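You operate a simulated robot arm through the tools that you are given. There is no shell and no other tool. Be economical: measure what you need, move in short steps, check, and stop when the job is done.

You run a simulated two-armed robot. Do the job below in one go: nothing can be reset, and whatever is moved stays where it is left.

Task
Set the grey frame on posts five with both hands and lock both catches.
Fine: first move the white block from fixture five into the yellow tub.

It is judged by the outcome, as a careful person would: the job done as asked, and still so three seconds after it is handed in. It fails if anything else is knocked over, pushed out of place, dropped, spilled or broken.

Robot
Two 7-joint arms with two-finger parallel grippers on one trunk, on a base that drives. Base frame: it is fixed to the floor where the robot stands at the start and does not move with it; the origin is under the middle of the robot, x ahead of it, y to its left, z up; the surface under the hand at the start is at about z = 81.8. Units: cm, rad, N and s.
The left shoulder is at the start at [6, 14.4, 92.6], the right one opposite. With the tool pointing down near the work surface each hand reaches from about 32 to 74 cm from the robot's upright axis, wherever it stands, measured 20 degrees to its own side. Places, roughly: ash board [-200, -100, 50]; bay board [-250, -50, 75]; blue shim [-275, -75, 75]; button four [-260, -80, 70]; button one [-170, 110, 70]; button three [-170, -80, 70]; button two [-240, 110, 70]; catch four [-220, -70, 90]; catch one [-210, 90, 90]; catch three [-210, -70, 90]; catch two [-270, 90, 90]; dial four [-230, -80, 80]; dial one [-200, 100, 80]; dial three [-200, -80, 80]; dial two [-260, 100, 80]; elm board [-175, -100, 50]. Payload 1.57 kg a hand.
The tool frame of a hand sits at the grasp point between the pads (the TCP): z along the fingers, y along the line on which they close. The tips reach 3 cm beyond it. The gripper opens to 11 cm. The fingers are 2.4 cm wide and 1.2 cm thick; the gripper's body (4.8 by 11.2 cm) begins 7.8 cm behind the TCP.
Orientation is that of the tool frame in the base frame, as [roll, pitch, yaw] about the fixed x, y, z axes, in that order (R = Rz(yaw) Ry(pitch) Rx(roll)). With the fingers straight down and closing along the base's y, the tool's x points along the base's -x, its y along +y and its z along -z.

Tools
- The arms move only by the tool arm_command. It takes "left_increments", "right_increments" or both (then of equal length, played together; a hand with none holds still); each is a list of rows, each a list of 7 numbers: the finger opening in cm, from 0 to 11, then the shift along the base's x, y, z in units of 40 mm (1.0 is 40 mm), then the turn, a rotation vector about the base's x, y, z in units of 6 degrees (1.0 is 6 degrees). In form: [[fingers, x, y, z, ax, ay, az], ...]. A call has 1 to 20 rows; each row shifts and turns the commanded pose from where the row before left it. A call with a number of a shift or a turn outside -1 to 1 is refused whole. Each row takes 0.2 s and may step no farther than 5 cm and 0.15 rad from the row before; otherwise, or with a gripper value out of range, the whole call is refused. A pose out of reach is approached as far as the arm can. The call stops where the force on the tool passes 40 N (or 10 N more than at its start, if that is more) or the arm is blocked; 0.2 s more then pass. Each finger travels about 4.5 cm/s and halts on what it meets, pressing with about 33 N; the grip force reading is that of the motor and also rises with nothing between the fingers. The clock runs only during rows and for 0.2 s after the last one: add rows that do not move to give the fingers time. It gives the time, the measured TCP pose, the force on the tool (base axes), the opening and the grip force at its end, in the units of the frame above (readings bear some noise), with the torque about the TCP (base axes, N m) and any sound that the robot's microphone picked up.
- Cameras (640 x 400 px; columns grow to the right, rows downward): "scene" is now at [3.95, 2.6, 154.62]; the picture's right is [0.31, -0.95, 0.00], its down [-0.72, -0.24, -0.65] and it looks along [0.62, 0.20, -0.76] (base axes); focal length 284 px, centre (320, 200). "left" rides on the left gripper at [7, -1.6, -14.1] in its tool frame; the picture's right is [0.23, 0.97, 0.00], its down [-0.86, 0.20, -0.48] and it looks along [-0.47, 0.11, 0.88] (tool axes); focal length 222 px, centre (320, 200). "right" rides on the right gripper at [7, 1.6, -14.1] in its tool frame; the picture's right is [-0.23, 0.97, 0.00], its down [-0.85, -0.20, -0.48] and it looks along [-0.47, -0.11, 0.88] (tool axes); focal length 222 px, centre (320, 200). There is no depth. A picture from a camera that has moved, and an enlarged one, comes with that camera's place and axes in the base frame and with its lens. The place of the scene camera against the robot may be out by one fixed shift of up to 2.5 cm in any direction.
- grab_frame(camera): a new picture of that camera. It takes no simulated time.
- move_column(by): slides the trunk up (or, below 0, down) by that many cm; the arms and the scene camera ride with it, the base frame stays. It gives what a move gives, with no picture.
- drive_base(legs): drives the robot by 1 to 6 legs, each [ahead, left, turn to the left] in cm, cm and rad, along the robot's own axes; the way and the turn of a leg run together, so that a leg with both is an arc; at most 150 cm and 3.142 rad a leg. The arms and the cameras ride along, it lands a little off, and it stops where it bumps. It gives what a move gives.
- aim_head(pan, tilt): turns the head with the scene camera to pan (to the left, within 1.501 rad either way) and tilt (down, from -0.506 to 1.204), counted from straight ahead of the robot. It gives what a move gives.
- inspect(camera, box): a new picture of the part [left, top, right, bottom] of that camera's present view, enlarged. It takes no simulated time.
- job_done(): hands the job in; it is judged then, once.

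Work in short steps. Places have to be worked out from the pictures, the camera data and where the tool is seen: move nearer, look again, correct. Check each grasp and each placing, and mend what went wrong. You have 120 turns and 92 pictures in all, those below and enlarged ones among them. Open the grippers and draw the arms clear of the work before you hand the job in, unless the task says otherwise; then end with one line.

The tools are called after "Request:" as a command line: name --argument value ..., lists and objects as JSON in quotes. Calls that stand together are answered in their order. arm_command: Moves the arms, as the interface text tells. Its arguments: {"type":"object","properties":{"left_increments":{"type":"array"},"right_increments":{"type":"array"}},"required":[]} The other tools are called the same way: move_column (by) slides the trunk up or down; drive_base (legs) drives the base; aim_head (pan, tilt) turns the head that bears the scene camera; grab_frame (camera) takes a picture; inspect (camera, box) takes an enlarged picture of a part of a camera's view; job_done () hands the job in.

At the start:

```text
clock: 0.0
left_ee_pos: [30.77, 34.32, 99.83]
left_tool_rot: [3.141, -0.001, -3.141]
left_ft_force: [0.5, -0.7, -0.4]
left_moment: [-0.02, 0.0, 0.0]
left_finger_gap: 10.99
left_grip_force: 0.1
right_ee_pos: [46.09, -0.72, 99.96]
right_tool_rot: [3.139, 0.0, 3.141]
right_ft_force: [-0.1, -0.3, 0.4]
right_moment: [0.01, -0.03, -0.03]
right_finger_gap: 10.99
right_grip_force: 0.0
trunk travel left (down, up): [-52.5, 6.5]
robot x, y, heading: [0.3, 0.11, -0.001]
head pan, tilt: [0.319, 0.859]
```

scene: 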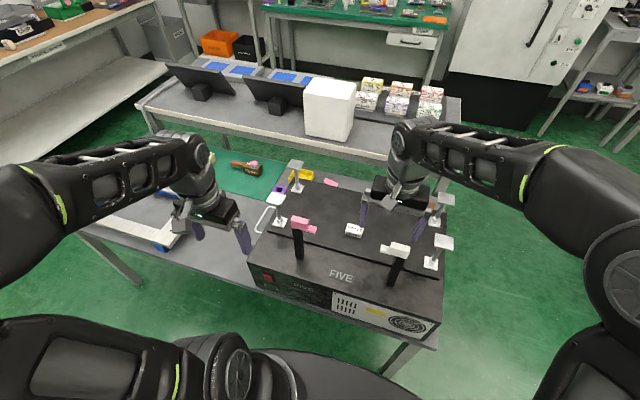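
right: 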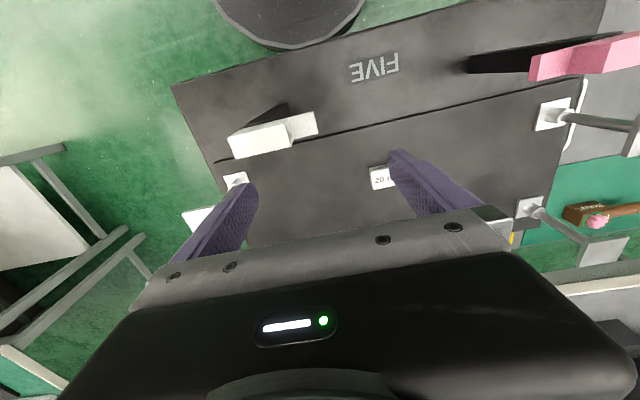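
left: 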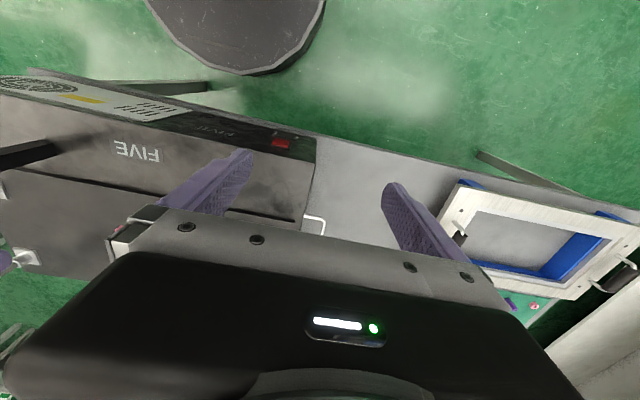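

The fixture FIVE is ahead, with a white block on it, and the frame lies to its left. I'll enlarge the scene parts before moving.

Request:
inspect --camera "scene" --box '[230, 140, 470, 290]'

Request:
aim_head --pan 0.7 --tilt 0.95

Request:
grab_frame --camera "scene"

```text
2.67 times, centred on (350, 215) of scene
camera zoom: at [3.95, 2.6, 154.62], right [0.31, -0.95, 0.0], down [-0.72, -0.24, -0.65], along [0.62, 0.2, -0.76], focal length 758 px, centre (240, 160)
```

zoom: 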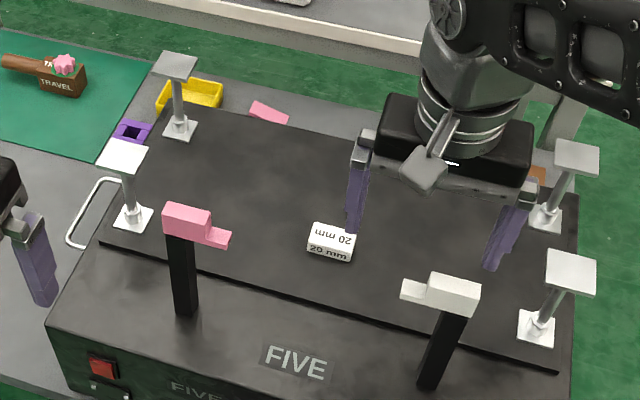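

```text
clock: 0.8
left_ee_pos: [30.73, 34.38, 100.01]
left_tool_rot: [3.141, 0.0, 3.141]
left_ft_force: [0.0, 1.0, -0.3]
left_moment: [0.02, 0.02, 0.02]
left_finger_gap: 10.97
left_grip_force: 0.1
right_ee_pos: [46.04, -0.72, 100.01]
right_tool_rot: [3.14, 0.0, 3.141]
right_ft_force: [0.2, -0.8, 0.0]
right_moment: [-0.01, -0.02, 0.01]
right_finger_gap: 11.01
right_grip_force: 0.0
trunk travel left (down, up): [-52.5, 6.5]
robot x, y, heading: [0.12, -0.23, -0.0]
head pan, tilt: [0.7, 0.949]
```

```text
87 pictures are left
camera scene: at [2.14, 4.85, 153.94], right [0.64, -0.77, 0.0], down [-0.62, -0.52, -0.58], along [0.45, 0.37, -0.81], focal length 284 px, centre (320, 200)
```

scene: 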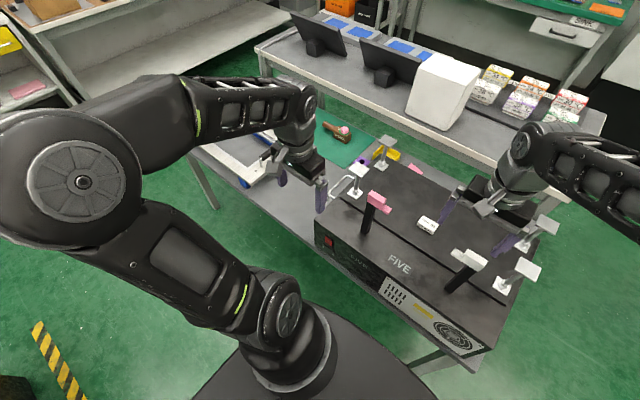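

Block is about (54.5, 7.4, 83), posts at x≈51/66 and y≈31/−15.5 with tops at z≈93. Now I look closely at the tub, the frame, and the catches.

Request:
inspect --camera "scene" --box '[310, 110, 470, 210]'

Request:
inspect --camera "scene" --box '[180, 100, 340, 200]'

Request:
inspect --camera "scene" --box '[340, 170, 560, 310]'

Request:
inspect --camera "left" --box '[420, 150, 640, 290]'

```text
4.00 times, centred on (390, 160) of scene
camera zoom: at [2.14, 4.85, 153.94], right [0.64, -0.77, 0.0], down [-0.62, -0.52, -0.58], along [0.45, 0.37, -0.81], focal length 1138 px, centre (40, 360)
```

zoom: 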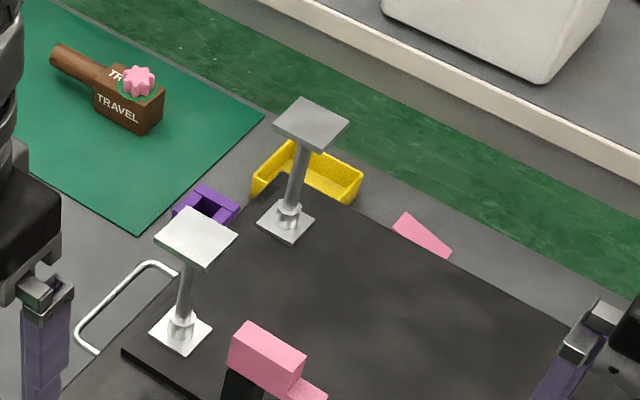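

```text
4.00 times, centred on (260, 150) of scene
camera zoom: at [2.14, 4.85, 153.94], right [0.64, -0.77, 0.0], down [-0.62, -0.52, -0.58], along [0.45, 0.37, -0.81], focal length 1138 px, centre (560, 400)
```

zoom: 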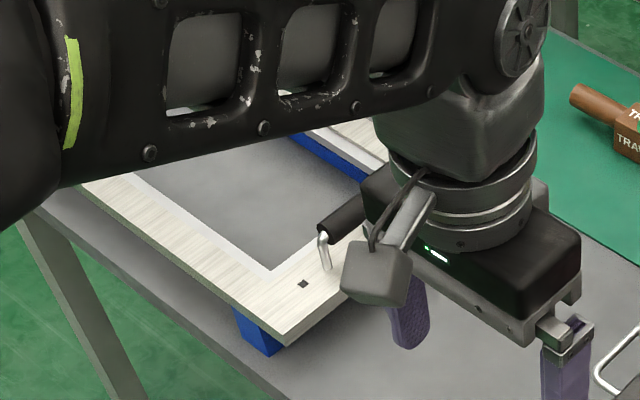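

```text
2.86 times, centred on (450, 240) of scene
camera zoom: at [2.14, 4.85, 153.94], right [0.64, -0.77, 0.0], down [-0.62, -0.52, -0.58], along [0.45, 0.37, -0.81], focal length 812 px, centre (-51, 86)
```

zoom: 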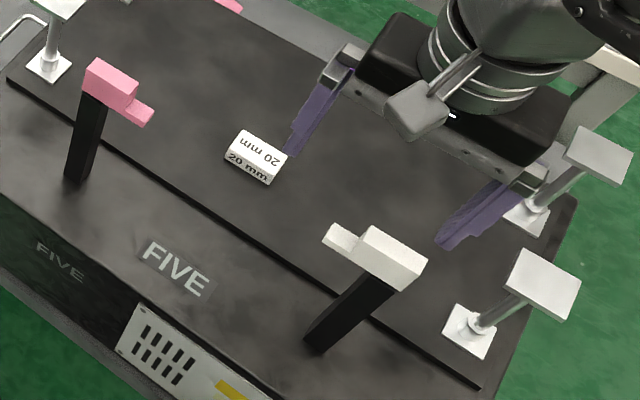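

```text
2.86 times, centred on (530, 220) of left
camera zoom: at [23.91, 32.66, 114.15], right [-0.23, 0.97, 0.0], down [0.86, 0.2, 0.48], along [0.47, 0.11, -0.88], focal length 635 px, centre (-280, 143)
```

zoom: 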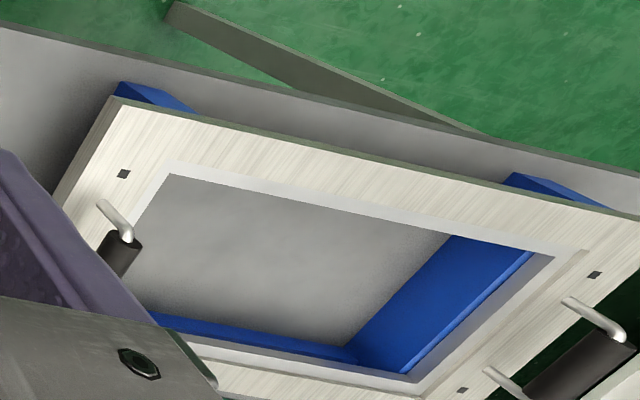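

The frame sits on blue supports at about x 37–66, y 68–124, z≈68, with a handle at each end; the tub is far back near (90, 39, 64). I check how close the base can go to the table and what is to the left.

Request:
aim_head --pan 0.0 --tilt 1.2

Request:
grab_frame --camera "scene"

Request:
aim_head --pan 1.4 --tilt 0.7

Request:
grab_frame --camera "scene"

```text
clock: 1.9
left_ee_pos: [30.83, 34.33, 100.07]
left_tool_rot: [3.141, -0.001, 3.141]
left_ft_force: [-0.2, 0.7, -1.0]
left_moment: [-0.01, 0.01, -0.02]
left_finger_gap: 11.01
left_grip_force: 0.0
right_ee_pos: [46.11, -0.81, 100.05]
right_tool_rot: [3.14, -0.001, -3.141]
right_ft_force: [-0.2, 0.1, -0.2]
right_moment: [0.01, 0.01, -0.02]
right_finger_gap: 10.99
right_grip_force: 0.1
trunk travel left (down, up): [-52.5, 6.5]
robot x, y, heading: [0.37, -0.05, 0.001]
head pan, tilt: [0.0, 1.201]
```

```text
82 pictures are left
camera scene: at [2.16, 0.17, 152.32], right [0.0, -1.0, 0.0], down [-0.93, 0.0, -0.36], along [0.36, 0.0, -0.93], focal length 284 px, centre (320, 200)
```

scene: 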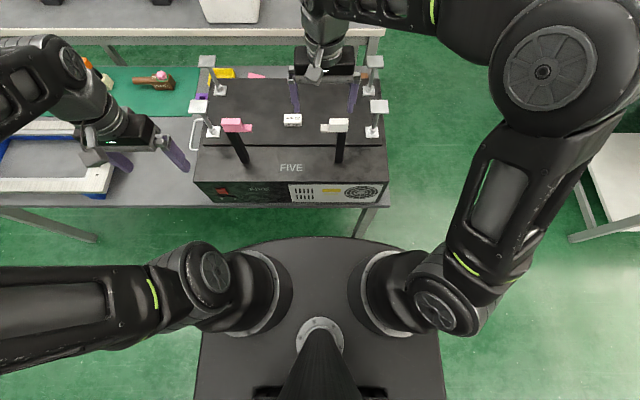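

```text
clock: 3.5
left_ee_pos: [30.69, 34.4, 99.93]
left_tool_rot: [-3.141, 0.0, -3.141]
left_ft_force: [-0.1, 0.5, -0.4]
left_moment: [0.0, 0.04, 0.0]
left_finger_gap: 10.99
left_grip_force: 0.0
right_ee_pos: [46.16, -0.8, 99.94]
right_tool_rot: [3.141, -0.001, -3.141]
right_ft_force: [-0.5, 0.0, 0.2]
right_moment: [-0.02, -0.03, 0.0]
right_finger_gap: 11.03
right_grip_force: 0.0
trunk travel left (down, up): [-52.5, 6.5]
robot x, y, heading: [-0.18, 0.25, 0.003]
head pan, tilt: [1.4, 0.7]
```

```text
81 pictures are left
camera scene: at [-1.98, 8.54, 155.91], right [0.99, -0.17, 0.0], down [-0.11, -0.63, -0.76], along [0.13, 0.75, -0.64], focal length 284 px, centre (320, 200)
```

scene: 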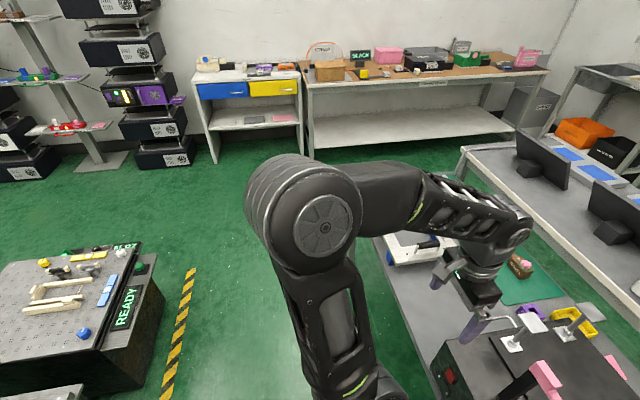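

The way in front of the table and under it looks open. I raise both hands, draw the right one away to the right, and bring the left above the white block.

Request:
arm_command --right_increments '[[11, 0, 0, 1, 0, 0, 0], [11, 0, 0, 1, 0, 0, 0], [11, -0.28, -0.9, 0, 0, 0, 0], [11, -0.28, -0.9, 0, 0, 0, 0], [11, -0.28, -0.9, 0, 0, 0, 0], [11, -0.28, -0.9, 0, 0, 0, 0], [11, -0.28, -0.9, 0, 0, 0, 0], [11, -0.28, -0.9, 0, 0, 0, 0], [11, -0.28, -0.9, 0, 0, 0, 0], [11, -0.28, -0.9, 0, 0, 0, 0], [11, -0.28, -0.9, 0, 0, 0, 0]]' --left_increments '[[11, 0, 0, 1, 0, 0, 0], [11, 0, 0, 1, 0, 0, 0], [11, 0, 0, 1, 0, 0, 0], [11, 0.74, -0.84, 0, 0, 0, 0], [11, 0.74, -0.84, 0, 0, 0, 0], [11, 0.74, -0.84, 0, 0, 0, 0], [11, 0.74, -0.84, 0, 0, 0, 0], [11, 0.74, -0.84, 0, 0, 0, 0], [11, 0.74, -0.84, 0, 0, 0, 0], [11, 0.74, -0.84, 0, 0, 0, 0], [11, 0.74, -0.84, 0, 0, 0, 0]]'

Request:
grab_frame --camera "left"

```text
clock: 5.8
left_ee_pos: [53.1, 8.53, 109.05]
left_tool_rot: [-3.14, 0.006, -3.141]
left_ft_force: [-0.4, 0.2, 0.1]
left_moment: [0.0, 0.01, 0.02]
left_finger_gap: 11.02
left_grip_force: 0.1
left hand out of reach, approached as far as the arm can: row 9, 10, 11
right_ee_pos: [36.3, -33.28, 108.14]
right_tool_rot: [3.14, 0.002, -3.141]
right_ft_force: [0.6, 0.6, -0.4]
right_moment: [-0.05, 0.0, 0.0]
right_finger_gap: 11.03
right_grip_force: 0.0
trunk travel left (down, up): [-52.5, 6.5]
robot x, y, heading: [-0.04, 0.26, -0.002]
head pan, tilt: [1.4, 0.7]
```

```text
80 pictures are left
camera left: at [46.2, 6.82, 123.18], right [-0.23, 0.97, 0.0], down [0.85, 0.2, 0.48], along [0.47, 0.11, -0.88], focal length 222 px, centre (320, 200)
```

left: 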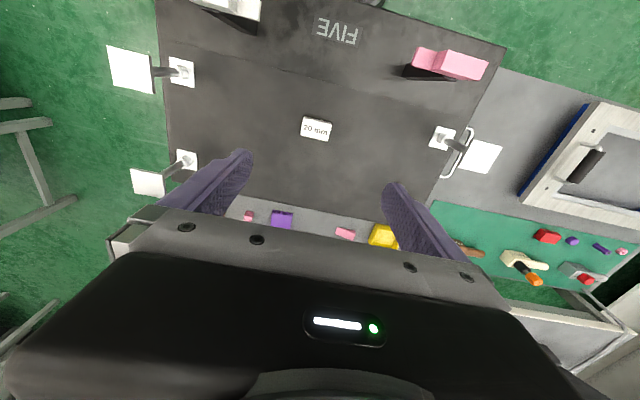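

The block lies at about (53.7, 7.9), aligned with the base axes. I lower the left hand 20 cm and read the pose.

Request:
arm_command --left_increments '[[11, 0, 0, -1, 0, 0, 0], [11, 0, 0, -1, 0, 0, 0], [11, 0, 0, -1, 0, 0, 0], [11, 0, 0, -1, 0, 0, 0], [11, 0, 0, -1, 0, 0, 0], [11, 0, 0, 0, 0, 0, 0]]'

Request:
grab_frame --camera "left"

```text
clock: 7.2
left_ee_pos: [53.14, 8.16, 89.32]
left_tool_rot: [-3.141, 0.001, 3.141]
left_ft_force: [0.2, 0.7, -0.2]
left_moment: [0.02, -0.02, -0.02]
left_finger_gap: 10.99
left_grip_force: 0.1
right_ee_pos: [36.19, -33.31, 108.05]
right_tool_rot: [3.141, 0.0, -3.141]
right_ft_force: [0.1, -0.1, 0.6]
right_moment: [0.0, 0.02, 0.0]
right_finger_gap: 11.02
right_grip_force: 0.0
trunk travel left (down, up): [-52.5, 6.5]
robot x, y, heading: [0.06, -0.42, 0.001]
head pan, tilt: [1.4, 0.7]
```

```text
79 pictures are left
camera left: at [46.29, 6.52, 103.48], right [-0.23, 0.97, 0.0], down [0.86, 0.2, 0.48], along [0.47, 0.11, -0.88], focal length 222 px, centre (320, 200)
```

left: 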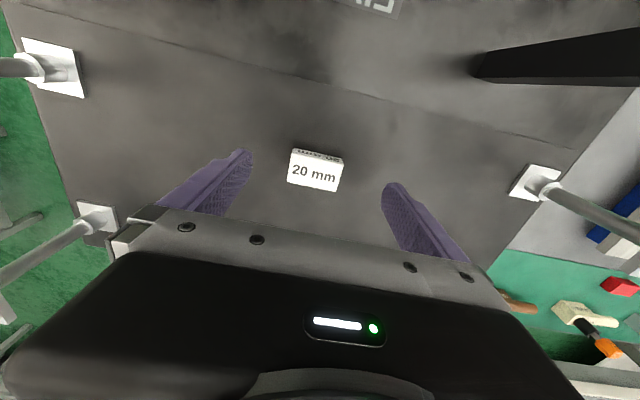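

Block centre reads (53.8, 7.8). I lower to z≈85.2 with the small correction and close.

Request:
arm_command --left_increments '[[11, 0.17, -0.08, -0.6, 0, 0, 0], [11, 0, 0, -0.42, 0, 0, 0], [11, 0, 0, 0, 0, 0, 0], [3, 0, 0, 0, 0, 0, 0], [3, 0, 0, 0, 0, 0, 0], [3, 0, 0, 0, 0, 0, 0], [3, 0, 0, 0, 0, 0, 0], [3, 0, 0, 0, 0, 0, 0], [3, 0, 0, 0, 0, 0, 0]]'

Request:
grab_frame --camera "left"

```text
clock: 9.2
left_ee_pos: [53.87, 7.81, 85.12]
left_tool_rot: [-3.141, 0.001, 3.142]
left_ft_force: [0.5, 0.3, 0.3]
left_moment: [0.02, -0.01, -0.01]
left_finger_gap: 4.89
left_grip_force: 33.3
right_ee_pos: [36.2, -33.36, 108.12]
right_tool_rot: [3.138, -0.001, 3.141]
right_ft_force: [-1.2, 0.2, 0.2]
right_moment: [0.02, 0.0, 0.02]
right_finger_gap: 11.0
right_grip_force: 0.0
trunk travel left (down, up): [-52.5, 6.5]
robot x, y, heading: [0.28, -0.03, 0.0]
head pan, tilt: [1.4, 0.7]
```

```text
78 pictures are left
camera left: at [46.97, 6.07, 99.29], right [-0.23, 0.97, 0.0], down [0.86, 0.2, 0.48], along [0.47, 0.11, -0.88], focal length 222 px, centre (320, 200)
```

left: 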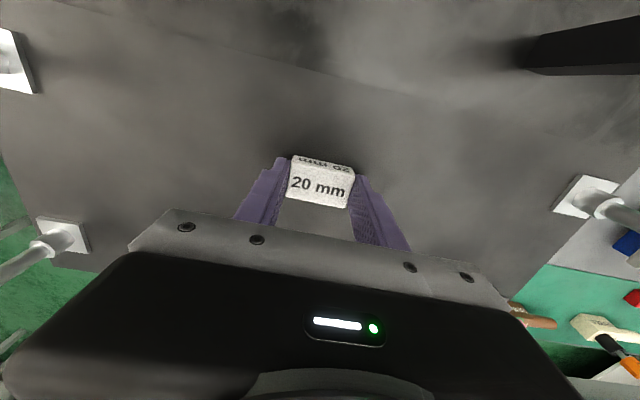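

The block is held (gap 4.89). I lift it well above the catches and posts, then drive left and check the view.

Request:
arm_command --left_increments '[[3, 0, 0, 0.5, 0, 0, 0], [3, 0, 0, 1, 0, 0, 0], [3, 0, 0, 1, 0, 0, 0], [3, 0, 0, 1, 0, 0, 0], [3, 0, 0, 1, 0, 0, 0], [3, -0.3, 0.6, 1, 0, 0, 0], [3, -0.3, 0.6, 0.5, 0, 0, 0], [3, -0.3, 0.6, 0, 0, 0, 0], [3, -0.3, 0.6, 0, 0, 0, 0]]'

Request:
drive_base --legs '[[0, 28, 0]]'

Request:
aim_head --pan 0.2 --tilt 1.0

Request:
grab_frame --camera "scene"

```text
clock: 11.2
left_ee_pos: [48.97, 17.5, 109.18]
left_tool_rot: [-3.141, -0.001, 3.139]
left_ft_force: [0.2, -0.5, -1.3]
left_moment: [0.03, 0.01, -0.01]
left_finger_gap: 4.9
left_grip_force: 32.8
right_ee_pos: [36.21, -33.42, 108.11]
right_tool_rot: [3.138, 0.0, 3.141]
right_ft_force: [0.2, 0.4, 0.1]
right_moment: [-0.02, -0.02, -0.02]
right_finger_gap: 11.01
right_grip_force: 0.1
trunk travel left (down, up): [-52.5, 6.5]
robot x, y, heading: [0.23, 0.14, -0.001]
head pan, tilt: [1.4, 0.7]
```

```text
clock: 13.2
left_ee_pos: [49.16, 44.97, 109.13]
left_tool_rot: [-3.141, 0.0, 3.138]
left_ft_force: [0.2, 0.5, -0.9]
left_moment: [-0.03, 0.03, 0.02]
left_finger_gap: 4.93
left_grip_force: 33.4
right_ee_pos: [36.26, -5.76, 108.04]
right_tool_rot: [3.141, 0.0, 3.141]
right_ft_force: [0.4, -0.4, 0.5]
right_moment: [-0.02, -0.01, 0.02]
right_finger_gap: 11.01
right_grip_force: 0.0
trunk travel left (down, up): [-52.5, 6.5]
robot x, y, heading: [0.37, 27.88, -0.0]
head pan, tilt: [1.4, 0.7]
```

```text
clock: 14.6
left_ee_pos: [48.98, 44.88, 109.24]
left_tool_rot: [3.14, 0.002, 3.139]
left_ft_force: [0.3, 0.2, 0.0]
left_moment: [0.03, 0.0, -0.01]
left_finger_gap: 4.9
left_grip_force: 33.1
right_ee_pos: [36.21, -5.84, 108.08]
right_tool_rot: [3.138, 0.0, 3.14]
right_ft_force: [-0.7, -0.5, -0.3]
right_moment: [0.01, 0.02, 0.01]
right_finger_gap: 11.01
right_grip_force: 0.0
trunk travel left (down, up): [-52.5, 6.5]
robot x, y, heading: [0.09, 27.4, -0.002]
head pan, tilt: [0.201, 1.0]
```

```text
77 pictures are left
camera scene: at [3.44, 29.13, 153.58], right [0.2, -0.98, 0.0], down [-0.82, -0.17, -0.54], along [0.53, 0.11, -0.84], focal length 284 px, centre (320, 200)
```

scene: 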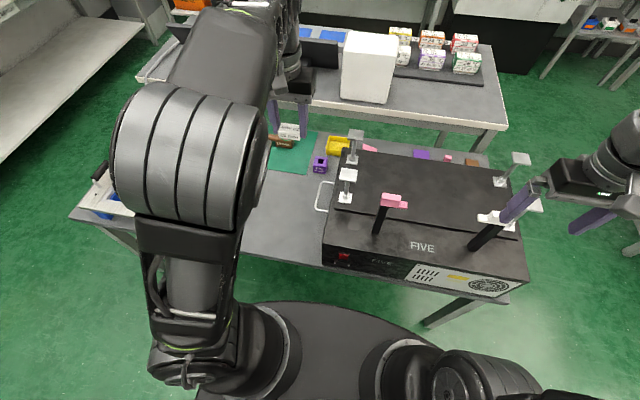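

Tub estimate (86.5, 38.5). I drive 10 cm ahead (the low base goes under the table top, the torso stays short of the fixture).

Request:
drive_base --legs '[[10, 0, 0]]'

Request:
grab_frame --camera "left"

```text
clock: 15.7
left_ee_pos: [59.34, 44.83, 109.07]
left_tool_rot: [-3.141, -0.002, 3.138]
left_ft_force: [0.2, -0.8, -0.6]
left_moment: [-0.02, 0.05, 0.02]
left_finger_gap: 4.9
left_grip_force: 33.0
right_ee_pos: [46.33, -5.93, 108.07]
right_tool_rot: [3.141, -0.002, 3.139]
right_ft_force: [0.2, -0.3, 0.0]
right_moment: [0.01, 0.08, 0.02]
right_finger_gap: 11.01
right_grip_force: 0.0
trunk travel left (down, up): [-52.5, 6.5]
robot x, y, heading: [9.67, 27.59, -0.004]
head pan, tilt: [0.201, 1.0]
```

```text
76 pictures are left
camera left: at [52.45, 43.09, 123.29], right [-0.22, 0.97, 0.0], down [0.86, 0.2, 0.48], along [0.47, 0.11, -0.88], focal length 222 px, centre (320, 200)
```

left: 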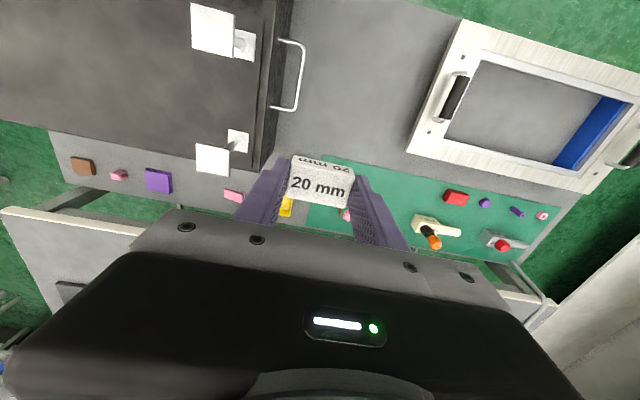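

The drive was clean. I swing the left hand forward over the back of the fixture while tilting it about 36° forwards, so that it can reach the tub.

Request:
arm_command --left_increments '[[3, 0.7, -0.16, -0.2, 0, -1, 0], [3, 0.7, -0.16, -0.2, 0, -1, 0], [3, 0.7, -0.16, -0.2, 0, -1, 0], [3, 0.7, -0.16, -0.3, 0, -1, 0], [3, 0.7, -0.16, -0.5, 0, -1, 0], [3, 0.7, -0.16, -0.5, 0, -1, 0], [3, 0, 0, 0, 0, 0, 0]]'

Request:
grab_frame --camera "left"

Request:
grab_frame --camera "scene"

```text
clock: 17.3
left_ee_pos: [75.89, 41.01, 101.37]
left_tool_rot: [3.138, 0.629, 3.136]
left_ft_force: [1.5, -0.2, -0.6]
left_moment: [-0.01, 0.01, 0.02]
left_finger_gap: 4.9
left_grip_force: 32.9
right_ee_pos: [46.17, -5.9, 108.08]
right_tool_rot: [3.139, -0.001, 3.139]
right_ft_force: [0.3, -0.6, -0.7]
right_moment: [0.0, 0.03, -0.01]
right_finger_gap: 11.0
right_grip_force: 0.1
trunk travel left (down, up): [-52.5, 6.5]
robot x, y, heading: [9.85, 27.9, -0.003]
head pan, tilt: [0.201, 1.0]
```

```text
75 pictures are left
camera left: at [61.96, 39.34, 108.81], right [-0.18, 0.97, -0.13], down [0.41, 0.2, 0.89], along [0.89, 0.11, -0.44], focal length 222 px, centre (320, 200)
```

left: 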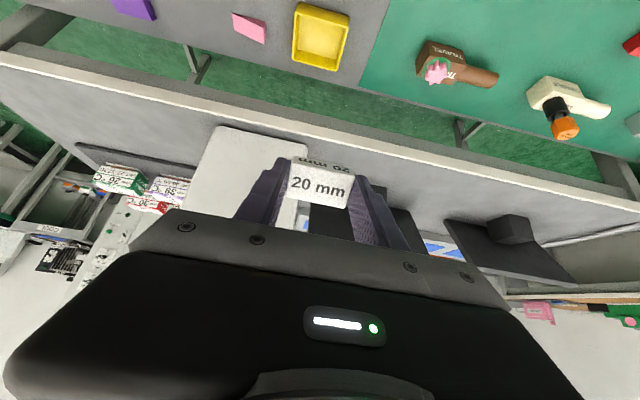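

```text
74 pictures are left
camera scene: at [13.45, 29.08, 153.58], right [0.2, -0.98, 0.0], down [-0.83, -0.16, -0.54], along [0.53, 0.11, -0.84], focal length 284 px, centre (320, 200)
```

scene: 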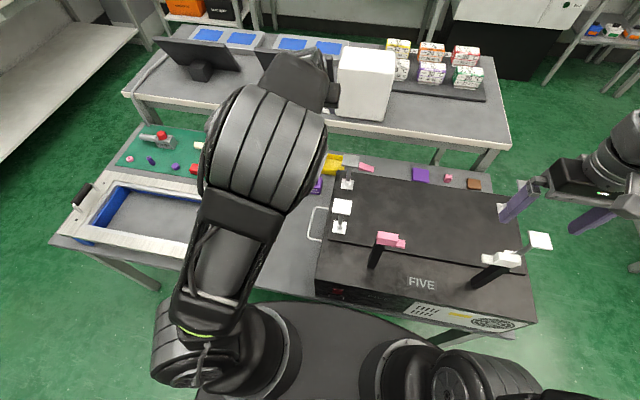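

The tub is at about x 80–89, y 33–42, rim z≈67. To keep the wrist camera clear of the fixture's corner (71, 34), I yaw the hand −30° and come down over the tub to z≈79.

Request:
arm_command --left_increments '[[3, 0.4, -0.135, -0.4, 0, 0, -1], [3, 0.4, -0.135, -0.4, 0, 0, -1], [3, 0.4, -0.135, -0.4, 0, 0, -1], [3, 0.4, -0.135, -0.4, 0, 0, -1], [3, 0.4, -0.135, -0.5, 0, 0, -1], [3, 0, 0, -1, 0, 0, 0], [3, 0, 0, -1, 0, 0, 0], [3, 0, 0, -0.9, 0, 0, 0], [3, 0, 0, -0.6, 0, 0, 0], [3, 0, 0, 0, 0, 0, 0]]'

Request:
grab_frame --camera "left"

Request:
inspect --camera "scene" --box '[240, 110, 440, 235]'

```text
clock: 19.5
left_ee_pos: [77.03, 35.04, 82.18]
left_tool_rot: [3.137, 0.629, 2.612]
left_ft_force: [0.3, -0.2, -0.5]
left_moment: [0.01, 0.05, 0.03]
left_finger_gap: 4.91
left_grip_force: 32.6
left hand out of reach, approached as far as the arm can: row 4, 5, 7, 8, 9
right_ee_pos: [46.24, -5.87, 108.09]
right_tool_rot: [3.141, 0.0, 3.137]
right_ft_force: [0.5, 0.1, -0.8]
right_moment: [-0.02, 0.0, 0.0]
right_finger_gap: 10.99
right_grip_force: 0.1
trunk travel left (down, up): [-52.5, 6.5]
robot x, y, heading: [9.88, 27.27, -0.001]
head pan, tilt: [0.201, 1.0]
```

```text
73 pictures are left
camera left: at [64.21, 40.56, 89.54], right [0.33, 0.93, -0.13], down [0.45, -0.04, 0.89], along [0.83, -0.35, -0.44], focal length 222 px, centre (320, 200)
```

left: 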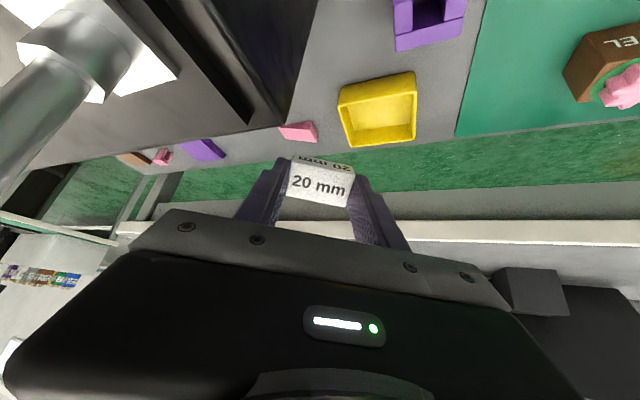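

```text
3.20 times, centred on (340, 172) of scene
camera zoom: at [13.49, 29.08, 153.58], right [0.2, -0.98, 0.0], down [-0.83, -0.16, -0.54], along [0.53, 0.11, -0.84], focal length 910 px, centre (256, 288)
```

zoom: 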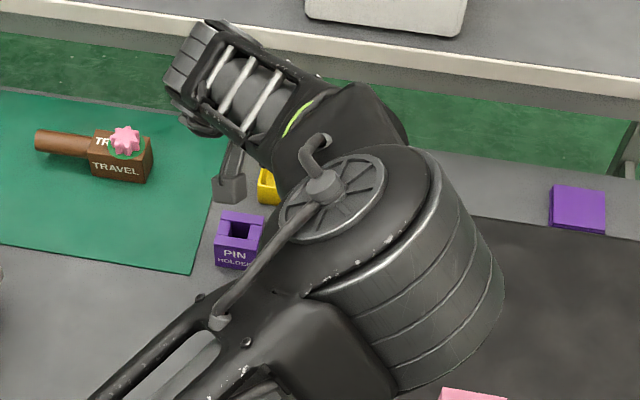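

The yawed pose isn't reachable. I go back up, undo the yaw, and reduce the tilt to about 12°, which keeps the camera clear of the fixture corner.

Request:
arm_command --left_increments '[[3, 0, 0.2, 1, 0, 0, 0], [3, 0, 0.3, 1, 0, 0, 1], [3, 0, 0.3, 1, 0, 0, 1], [3, 0, 0, 1, 0, 0, 1], [3, 0, 0, 0.4, 0, 0, 1], [3, 0, 0, 0, 0, 0, 1], [3, 0.3, 0, 0, 0, 1, 0], [3, 0.3, 0, 0, 0, 1, 0], [3, 0.3, 0, 0, 0, 1, 0], [3, 0.3, 0, 0, 0, 1, 0], [3, 0, 0, -1, 0, 0, 0], [3, 0, 0, -1, 0, 0, 0], [3, 0, 0, 0, 0, 0, 0]]'

Request:
grab_frame --camera "left"

```text
clock: 22.3
left_ee_pos: [76.99, 35.8, 93.97]
left_tool_rot: [3.14, 0.262, 3.136]
left_ft_force: [-0.3, -0.3, -1.8]
left_moment: [-0.02, 0.0, -0.03]
left_finger_gap: 4.88
left_grip_force: 32.8
left hand out of reach, approached as far as the arm can: row 9, 10
right_ee_pos: [46.14, -5.98, 108.03]
right_tool_rot: [3.14, 0.0, 3.137]
right_ft_force: [-0.7, -0.1, 0.0]
right_moment: [0.02, -0.01, -0.02]
right_finger_gap: 10.99
right_grip_force: 0.1
trunk travel left (down, up): [-52.5, 6.5]
robot x, y, heading: [10.19, 27.39, -0.001]
head pan, tilt: [0.201, 1.0]
```

```text
71 pictures are left
camera left: at [66.78, 34.14, 105.77], right [-0.22, 0.97, -0.06], down [0.7, 0.2, 0.68], along [0.68, 0.11, -0.73], focal length 222 px, centre (320, 200)
```

left: 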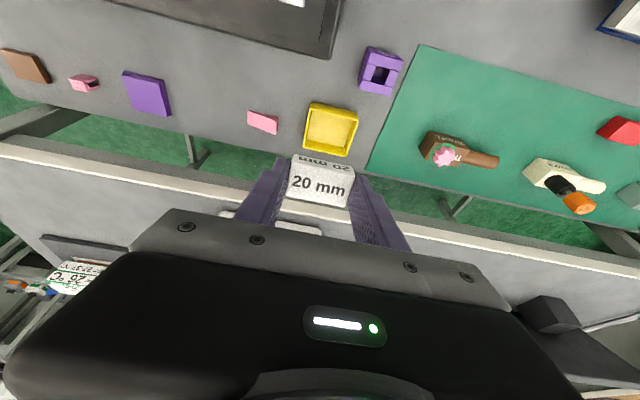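

The tub reads (86, 38). I drive a further 4 cm ahead and 2 cm left for reach; the hand stays above everything.

Request:
drive_base --legs '[[4, 2, 0]]'

Request:
arm_command --left_increments '[[3, 0.4, 0, -0.5, 0, 0, 0], [3, 0.4, 0, -0.5, 0, 0, 0], [3, 0, 0, 0, 0, 0, 0]]'

Request:
grab_frame --camera "left"

Request:
grab_frame --camera "scene"

```text
clock: 23.2
left_ee_pos: [81.16, 37.68, 93.8]
left_tool_rot: [3.14, 0.26, 3.136]
left_ft_force: [0.3, -1.8, -0.7]
left_moment: [-0.03, 0.04, -0.01]
left_finger_gap: 4.9
left_grip_force: 33.1
right_ee_pos: [50.31, -3.79, 107.98]
right_tool_rot: [-3.141, -0.002, 3.137]
right_ft_force: [1.2, 0.1, -0.5]
right_moment: [-0.02, 0.02, 0.03]
right_finger_gap: 10.97
right_grip_force: 0.0
trunk travel left (down, up): [-52.5, 6.5]
robot x, y, heading: [13.89, 29.62, -0.006]
head pan, tilt: [0.201, 1.0]
```

```text
clock: 24.0
left_ee_pos: [81.43, 37.14, 90.29]
left_tool_rot: [3.141, 0.264, 3.138]
left_ft_force: [0.5, 0.2, -0.6]
left_moment: [-0.01, 0.01, 0.01]
left_finger_gap: 4.91
left_grip_force: 33.2
left hand out of reach, approached as far as the arm can: row 1, 2
right_ee_pos: [50.23, -3.93, 107.99]
right_tool_rot: [3.14, 0.0, 3.138]
right_ft_force: [0.1, 0.1, 0.0]
right_moment: [-0.02, 0.02, 0.02]
right_finger_gap: 11.0
right_grip_force: 0.1
trunk travel left (down, up): [-52.5, 6.5]
robot x, y, heading: [13.9, 29.6, -0.002]
head pan, tilt: [0.201, 1.0]
```

```text
70 pictures are left
camera left: at [71.05, 35.42, 102.0], right [-0.22, 0.97, -0.06], down [0.7, 0.2, 0.69], along [0.68, 0.11, -0.72], focal length 222 px, centre (320, 200)
```

left: 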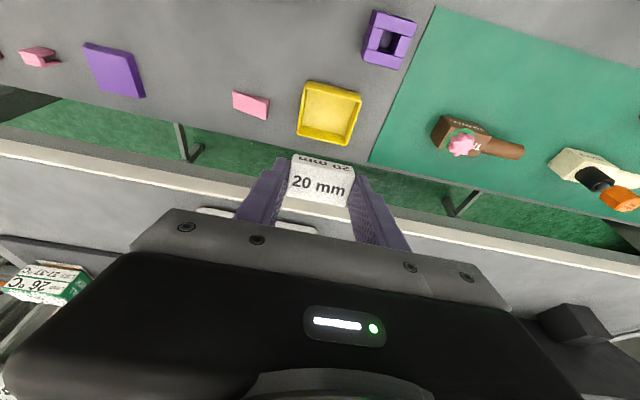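

```text
69 pictures are left
camera scene: at [17.43, 31.06, 153.58], right [0.2, -0.98, 0.0], down [-0.83, -0.17, -0.54], along [0.53, 0.11, -0.84], focal length 284 px, centre (320, 200)
```

scene: 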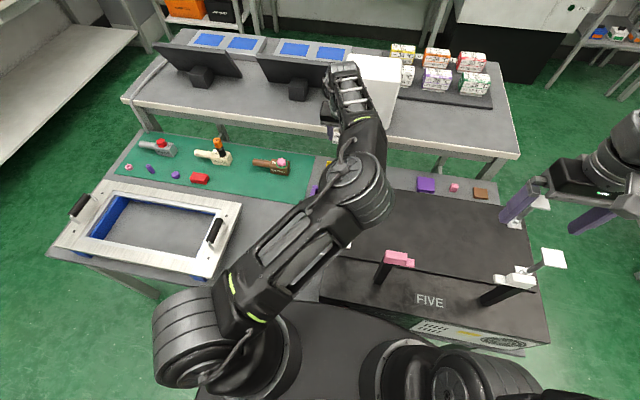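

Reach grows as the hand goes down. I step down to z≈85 and then forward, keeping the wrist camera above the post pad.

Request:
arm_command --left_increments '[[3, 0, 0.2, -0.7, 0, 0, 0], [3, 0.2, 0.2, -0.7, 0, 0, 0], [3, 0.4, 0, 0, 0, 0, 0], [3, 0.3, 0, 0, 0, 0, 0], [3, 0, 0, 0, 0, 0, 0]]'

Request:
grab_frame --camera "left"

```text
clock: 25.2
left_ee_pos: [80.28, 37.8, 85.74]
left_tool_rot: [3.139, 0.263, 3.14]
left_ft_force: [0.3, 0.0, -1.1]
left_moment: [0.0, 0.03, 0.0]
left_finger_gap: 4.88
left_grip_force: 32.6
left hand out of reach, approached as far as the arm can: row 1, 2, 3, 4
right_ee_pos: [50.18, -3.91, 108.1]
right_tool_rot: [3.14, 0.0, 3.139]
right_ft_force: [-0.7, 0.6, 0.2]
right_moment: [0.03, -0.03, 0.0]
right_finger_gap: 11.0
right_grip_force: 0.1
trunk travel left (down, up): [-52.5, 6.5]
robot x, y, heading: [14.14, 29.24, -0.004]
head pan, tilt: [0.201, 1.0]
```

```text
68 pictures are left
camera left: at [70.01, 36.11, 97.58], right [-0.22, 0.97, -0.06], down [0.7, 0.2, 0.69], along [0.68, 0.11, -0.73], focal length 222 px, centre (320, 200)
```

left: 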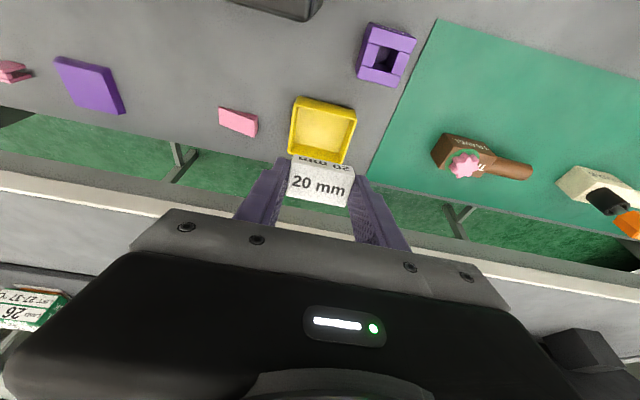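

The arm's elbow posture has got awkward and limits reach. I retract up and back to a neutral tool-down pose and look at the posture.

Request:
arm_command --left_increments '[[3, 0, 0, 1, 0, 0, 0], [3, 0, 0, 1, 0, 0, 0], [3, 0, 0, 1, 0, 0, 0], [3, -0.5, 0.1, 1, 0, 1, 0], [3, -0.8, 0.2, 0.5, 0, 1, 0], [3, -0.9, 0.2, 0, 0, 0.52, 0], [3, -0.9, 0.2, 0, 0, 0, 0], [3, -0.9, 0.2, 0, 0, 0, 0], [3, -0.9, 0.2, 0, 0, 0, 0], [3, -0.9, 0.2, 0, 0, 0, 0], [3, -0.9, 0.2, 0, 0, 0, 0], [3, 0, 0, 0, 0, 0, 0]]'

Request:
grab_frame --camera "scene"

```text
clock: 27.8
left_ee_pos: [53.11, 43.82, 103.33]
left_tool_rot: [-3.141, -0.004, 3.138]
left_ft_force: [0.4, -0.8, -1.0]
left_moment: [0.01, 0.01, -0.01]
left_finger_gap: 4.93
left_grip_force: 33.1
left hand out of reach, approached as far as the arm can: row 5
right_ee_pos: [50.18, -3.94, 108.04]
right_tool_rot: [3.14, -0.001, 3.136]
right_ft_force: [-0.1, -0.3, -0.2]
right_moment: [0.02, -0.01, -0.01]
right_finger_gap: 10.99
right_grip_force: 0.1
trunk travel left (down, up): [-52.5, 6.5]
robot x, y, heading: [13.98, 29.4, 0.002]
head pan, tilt: [0.201, 1.0]
```

```text
67 pictures are left
camera scene: at [17.49, 31.01, 153.57], right [0.2, -0.98, 0.0], down [-0.83, -0.16, -0.54], along [0.53, 0.11, -0.84], focal length 284 px, centre (320, 200)
```

scene: 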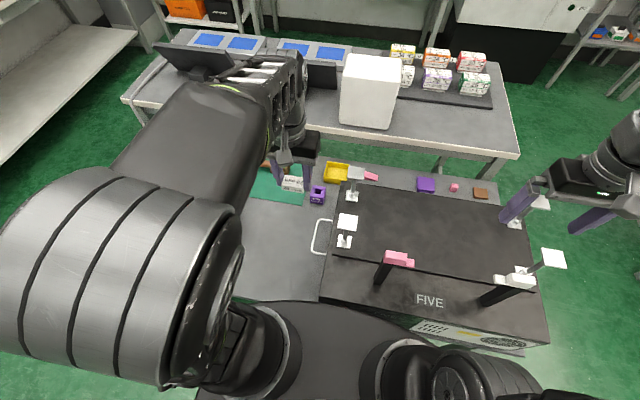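

The posture is natural again. I now lower beside the fixture (y≈47) and go forward at low height with the tool straight down.

Request:
arm_command --left_increments '[[3, 0, 0.5, 0, 0, 0, 0], [3, 0, 0.4, -1, 0, 0, 0], [3, 0, 0, -1, 0, 0, 0], [3, 0, 0, -1, 0, 0, 0], [3, 0, 0, -1, 0, 0, 0], [3, 0, 0, -0.5, 0, 0, 0], [3, 0.9, 0, 0, 0, 0, 0], [3, 0.9, 0, 0, 0, 0, 0], [3, 0.9, 0, 0, 0, 0, 0], [3, 0.9, 0, 0, 0, 0, 0], [3, 0.9, 0, 0, 0, 0, 0], [3, 0.9, 0, 0, 0, 0, 0], [3, 0.9, 0, 0, 0, 0, 0], [3, 0.9, 0, 0, 0, 0, 0], [3, 0, 0, 0, 0, 0, 0]]'

Request:
grab_frame --camera "left"

```text
clock: 31.0
left_ee_pos: [72.45, 43.66, 86.91]
left_tool_rot: [3.141, -0.001, 3.139]
left_ft_force: [-0.2, 0.6, -1.1]
left_moment: [0.02, -0.01, -0.02]
left_finger_gap: 4.91
left_grip_force: 32.7
left hand out of reach, approached as far as the arm can: row 11, 12, 13, 14
right_ee_pos: [50.17, -3.97, 108.08]
right_tool_rot: [3.14, 0.0, 3.139]
right_ft_force: [-0.3, -0.6, 0.9]
right_moment: [0.01, -0.01, -0.04]
right_finger_gap: 10.98
right_grip_force: 0.0
trunk travel left (down, up): [-52.5, 6.5]
robot x, y, heading: [14.08, 29.64, -0.005]
head pan, tilt: [0.201, 1.0]
```

```text
66 pictures are left
camera left: at [65.58, 42.03, 101.07], right [-0.22, 0.97, 0.0], down [0.86, 0.2, 0.48], along [0.47, 0.11, -0.88], focal length 222 px, centre (320, 200)
```

left: 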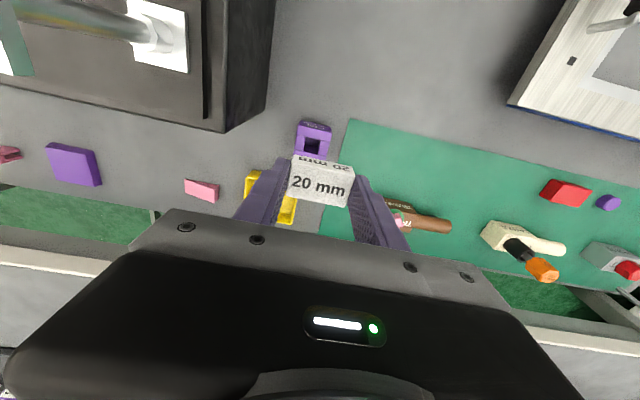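

Straight-down reach ends here; a forward tilt extends it. I tilt 24° while going forward at y≈43, staying clear of the fixture.

Request:
arm_command --left_increments '[[3, 0.2, 0, 0, 0, -1, 0], [3, 0.5, 0, 0, 0, -1, 0], [3, 0.7, 0, -0.2, 0, -1, 0], [3, 0.7, 0, -0.3, 0, -1, 0], [3, 0.7, 0, -0.5, 0, 0, 0], [3, 0.4, 0, -0.5, 0, 0, 0], [3, 0, 0, 0, 0, 0, 0]]'

Request:
grab_frame --camera "left"

```text
clock: 32.6
left_ee_pos: [80.97, 42.26, 82.85]
left_tool_rot: [3.138, 0.418, 3.138]
left_ft_force: [0.0, 1.4, -0.4]
left_moment: [0.0, -0.01, -0.02]
left_finger_gap: 4.92
left_grip_force: 32.8
left hand out of reach, approached as far as the arm can: row 5, 6
right_ee_pos: [50.11, -3.77, 108.15]
right_tool_rot: [3.14, 0.002, 3.138]
right_ft_force: [-0.3, 0.4, 0.0]
right_moment: [0.0, -0.01, -0.04]
right_finger_gap: 11.0
right_grip_force: 0.0
trunk travel left (down, up): [-52.5, 6.5]
robot x, y, heading: [14.04, 29.54, -0.007]
head pan, tilt: [0.201, 1.0]
```

```text
65 pictures are left
camera left: at [68.94, 40.64, 93.0], right [-0.2, 0.97, -0.09], down [0.59, 0.2, 0.79], along [0.78, 0.11, -0.61], focal length 222 px, centre (320, 200)
```

left: 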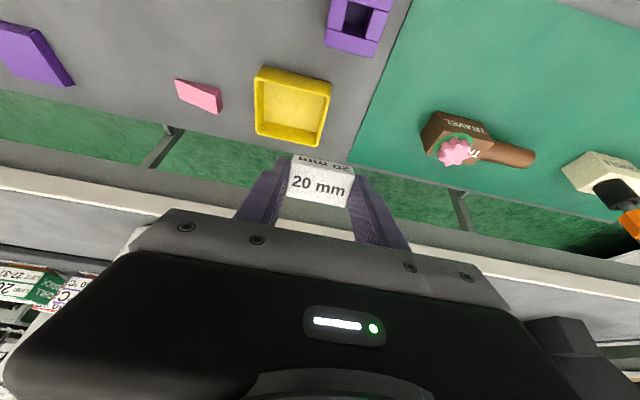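

Tub spans x 80.7–89.1, y 33.9–41.8. I go down to z≈73 at this y and push forward where reach allows.

Request:
arm_command --left_increments '[[3, 0.1, 0, -0.6, 0, 0, 0], [3, 0.2, 0, -0.6, 0, 0, 0], [3, 0.2, 0, -0.6, 0, 0, 0], [3, 0.3, 0, -0.6, 0, 0, 0], [3, 0.3, -0.2, 0, 0, 0, 0], [3, 0, -0.2, 0, 0, 0, 0], [3, 0, 0, 0, 0, 0, 0]]'

Request:
grab_frame --camera "left"

```text
clock: 34.2
left_ee_pos: [79.19, 38.2, 77.19]
left_tool_rot: [3.141, 0.418, 3.138]
left_ft_force: [-0.2, 0.2, 0.1]
left_moment: [0.02, 0.01, -0.01]
left_finger_gap: 4.92
left_grip_force: 33.0
left hand out of reach, approached as far as the arm can: row 1, 2, 3, 4, 5
right_ee_pos: [50.19, -3.9, 108.1]
right_tool_rot: [3.139, 0.0, 3.137]
right_ft_force: [0.5, 0.4, 0.9]
right_moment: [0.02, 0.04, -0.05]
right_finger_gap: 10.99
right_grip_force: 0.1
trunk travel left (down, up): [-52.5, 6.5]
robot x, y, heading: [14.38, 29.42, -0.008]
head pan, tilt: [0.201, 1.0]
```

```text
64 pictures are left
camera left: at [67.16, 36.46, 87.27], right [-0.2, 0.97, -0.09], down [0.59, 0.2, 0.78], along [0.78, 0.11, -0.61], focal length 222 px, centre (320, 200)
```

left: 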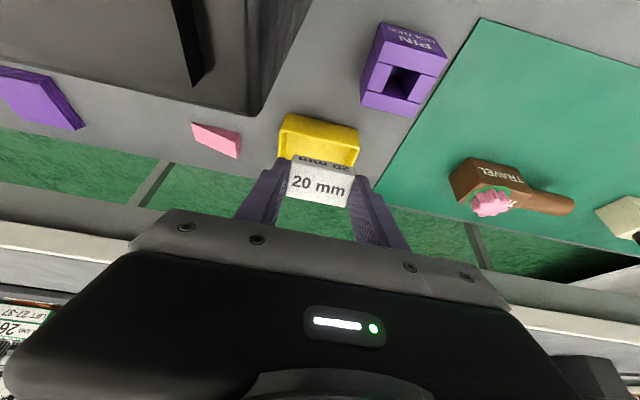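

Reach unexpectedly shrinks with height; I look at the arm's posture.

Request:
aim_head --pan 0.4 --tilt 0.8

Request:
grab_frame --camera "scene"

```text
clock: 35.0
left_ee_pos: [79.13, 38.19, 77.08]
left_tool_rot: [3.141, 0.416, 3.137]
left_ft_force: [-0.3, 0.1, -0.7]
left_moment: [0.0, 0.03, -0.01]
left_finger_gap: 4.92
left_grip_force: 32.8
right_ee_pos: [50.29, -4.0, 108.06]
right_tool_rot: [3.139, -0.001, 3.14]
right_ft_force: [-0.8, 0.6, 0.9]
right_moment: [0.02, -0.04, 0.03]
right_finger_gap: 10.98
right_grip_force: 0.1
trunk travel left (down, up): [-52.5, 6.5]
robot x, y, heading: [14.17, 29.44, -0.004]
head pan, tilt: [0.4, 0.799]
```

```text
63 pictures are left
camera scene: at [18.04, 32.78, 155.09], right [0.39, -0.92, 0.0], down [-0.66, -0.28, -0.7], along [0.64, 0.27, -0.72], focal length 284 px, centre (320, 200)
```

scene: 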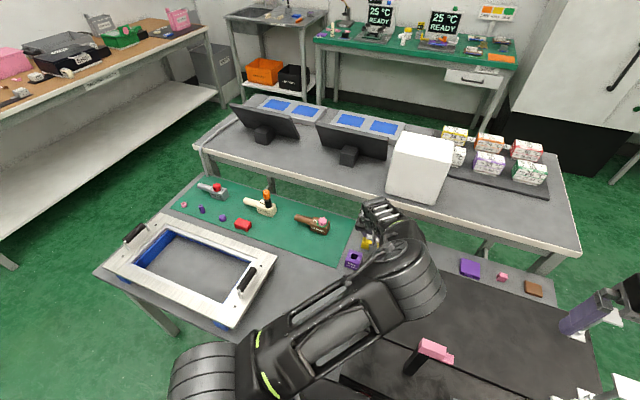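

The elbow has folded inwards over the fixture again. I retract to neutral, then shift the base right so the tub lies ~20° to the left, where the arm reaches best.

Request:
arm_command --left_increments '[[3, 0, 0.5, 0.6, 0, 0, 0], [3, 0, 0.5, 1, 0, 0, 0], [3, 0, 0, 1, 0, 0, 0], [3, 0, 0, 1, 0, 0, 0], [3, 0, 0, 1, 0, 0, 0], [3, 0, 0, 1, 0, 0, 0], [3, -0.5, 0, 1, 0, 1, 0], [3, -0.8, 0, 0.5, 0, 1, 0], [3, -0.9, 0.2, 0, 0, 1, 0], [3, -0.9, 0.2, 0, 0, 1, 0], [3, -0.9, 0.2, 0, 0, 0, 0], [3, -0.9, 0.2, 0, 0, 0, 0], [3, -0.9, 0.2, 0, 0, 0, 0], [3, -0.9, 0.2, 0, 0, 0, 0], [3, -0.9, 0.2, 0, 0, 0, 0], [3, 0, 0, 0, 0, 0, 0]]'

Request:
drive_base --legs '[[0, -12, 0]]'

Request:
aim_head --pan 0.2 --tilt 1.2

Request:
grab_frame --camera "scene"

```text
clock: 38.4
left_ee_pos: [49.06, 47.66, 105.39]
left_tool_rot: [-3.141, -0.003, 3.138]
left_ft_force: [0.7, -0.2, -1.3]
left_moment: [-0.01, 0.01, -0.01]
left_finger_gap: 4.93
left_grip_force: 33.0
right_ee_pos: [50.13, -3.81, 108.16]
right_tool_rot: [3.141, 0.001, 3.138]
right_ft_force: [0.5, 0.9, -0.4]
right_moment: [0.01, 0.0, -0.02]
right_finger_gap: 11.0
right_grip_force: 0.0
trunk travel left (down, up): [-52.5, 6.5]
robot x, y, heading: [13.56, 29.71, -0.005]
head pan, tilt: [0.4, 0.799]
```

```text
clock: 39.6
left_ee_pos: [49.04, 35.64, 105.47]
left_tool_rot: [3.138, -0.002, 3.138]
left_ft_force: [0.1, -0.7, -0.6]
left_moment: [0.03, 0.01, 0.0]
left_finger_gap: 4.94
left_grip_force: 32.6
right_ee_pos: [50.03, -15.96, 108.07]
right_tool_rot: [3.138, -0.001, 3.138]
right_ft_force: [0.6, -0.5, 0.4]
right_moment: [0.04, -0.01, -0.01]
right_finger_gap: 11.0
right_grip_force: 0.1
trunk travel left (down, up): [-52.5, 6.5]
robot x, y, heading: [14.23, 17.28, -0.002]
head pan, tilt: [0.4, 0.799]
```

```text
clock: 40.5
left_ee_pos: [49.01, 35.64, 105.3]
left_tool_rot: [3.141, -0.001, 3.136]
left_ft_force: [-0.3, -0.4, -1.2]
left_moment: [-0.01, -0.02, 0.0]
left_finger_gap: 4.89
left_grip_force: 33.4
right_ee_pos: [50.12, -16.02, 108.04]
right_tool_rot: [3.14, 0.0, 3.136]
right_ft_force: [-0.5, 0.2, -0.4]
right_moment: [-0.01, 0.0, 0.02]
right_finger_gap: 10.98
right_grip_force: 0.0
trunk travel left (down, up): [-52.5, 6.5]
robot x, y, heading: [14.06, 17.26, -0.001]
head pan, tilt: [0.201, 1.201]
```

```text
62 pictures are left
camera scene: at [16.04, 18.79, 152.32], right [0.2, -0.98, 0.0], down [-0.91, -0.18, -0.36], along [0.36, 0.07, -0.93], focal length 284 px, centre (320, 200)
```

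scene: 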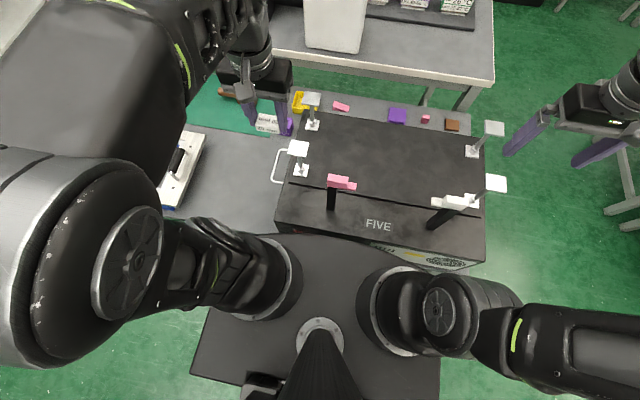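

Now I move the left hand to y≈46, lower beside the fixture, and extend forward again from this base position.

Request:
arm_command --left_increments '[[3, 0, 0.9, 0, 0, 0, 0], [3, 0, 0.9, 0, 0, 0, 0], [3, 0, 0.9, -0.3, 0, 0, 0], [3, 0, 0, -1, 0, 0, 0], [3, 0, 0, -1, 0, 0, 0], [3, 0, 0, -1, 0, 0, 0], [3, 0, 0, -1, 0, 0, 0], [3, 0.8, 0, 0, 0, 0, 0], [3, 0.8, 0, 0, 0, 0, 0], [3, 0.8, 0, 0, 0, 0, 0], [3, 0.8, 0, 0, 0, 0, 0], [3, 0.8, 0, 0, 0, 0, 0], [3, 0.8, 0, 0, 0, 0, 0], [3, 0.8, 0, 0, 0, 0, 0], [3, 0.8, 0, 0, 0, 0, 0], [3, 0, 0, 0, 0, 0, 0]]'

Request:
grab_frame --camera "scene"

```text
clock: 43.9
left_ee_pos: [74.58, 46.53, 88.34]
left_tool_rot: [-3.141, -0.002, 3.139]
left_ft_force: [0.4, -0.3, -0.9]
left_moment: [0.02, -0.02, 0.0]
left_finger_gap: 4.91
left_grip_force: 33.1
right_ee_pos: [50.11, -15.86, 108.04]
right_tool_rot: [3.14, -0.001, 3.137]
right_ft_force: [0.7, -0.1, 0.2]
right_moment: [-0.02, 0.02, -0.01]
right_finger_gap: 11.01
right_grip_force: 0.0
trunk travel left (down, up): [-52.5, 6.5]
robot x, y, heading: [13.81, 16.93, -0.007]
head pan, tilt: [0.201, 1.201]
```

```text
61 pictures are left
camera scene: at [16.0, 18.81, 152.32], right [0.2, -0.98, 0.0], down [-0.91, -0.18, -0.36], along [0.36, 0.07, -0.93], focal length 284 px, centre (320, 200)
```

scene: 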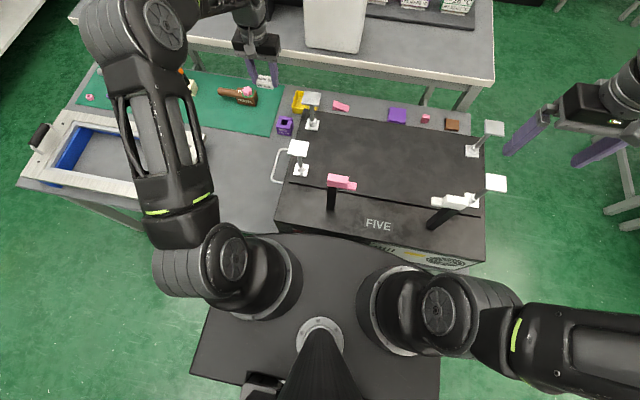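

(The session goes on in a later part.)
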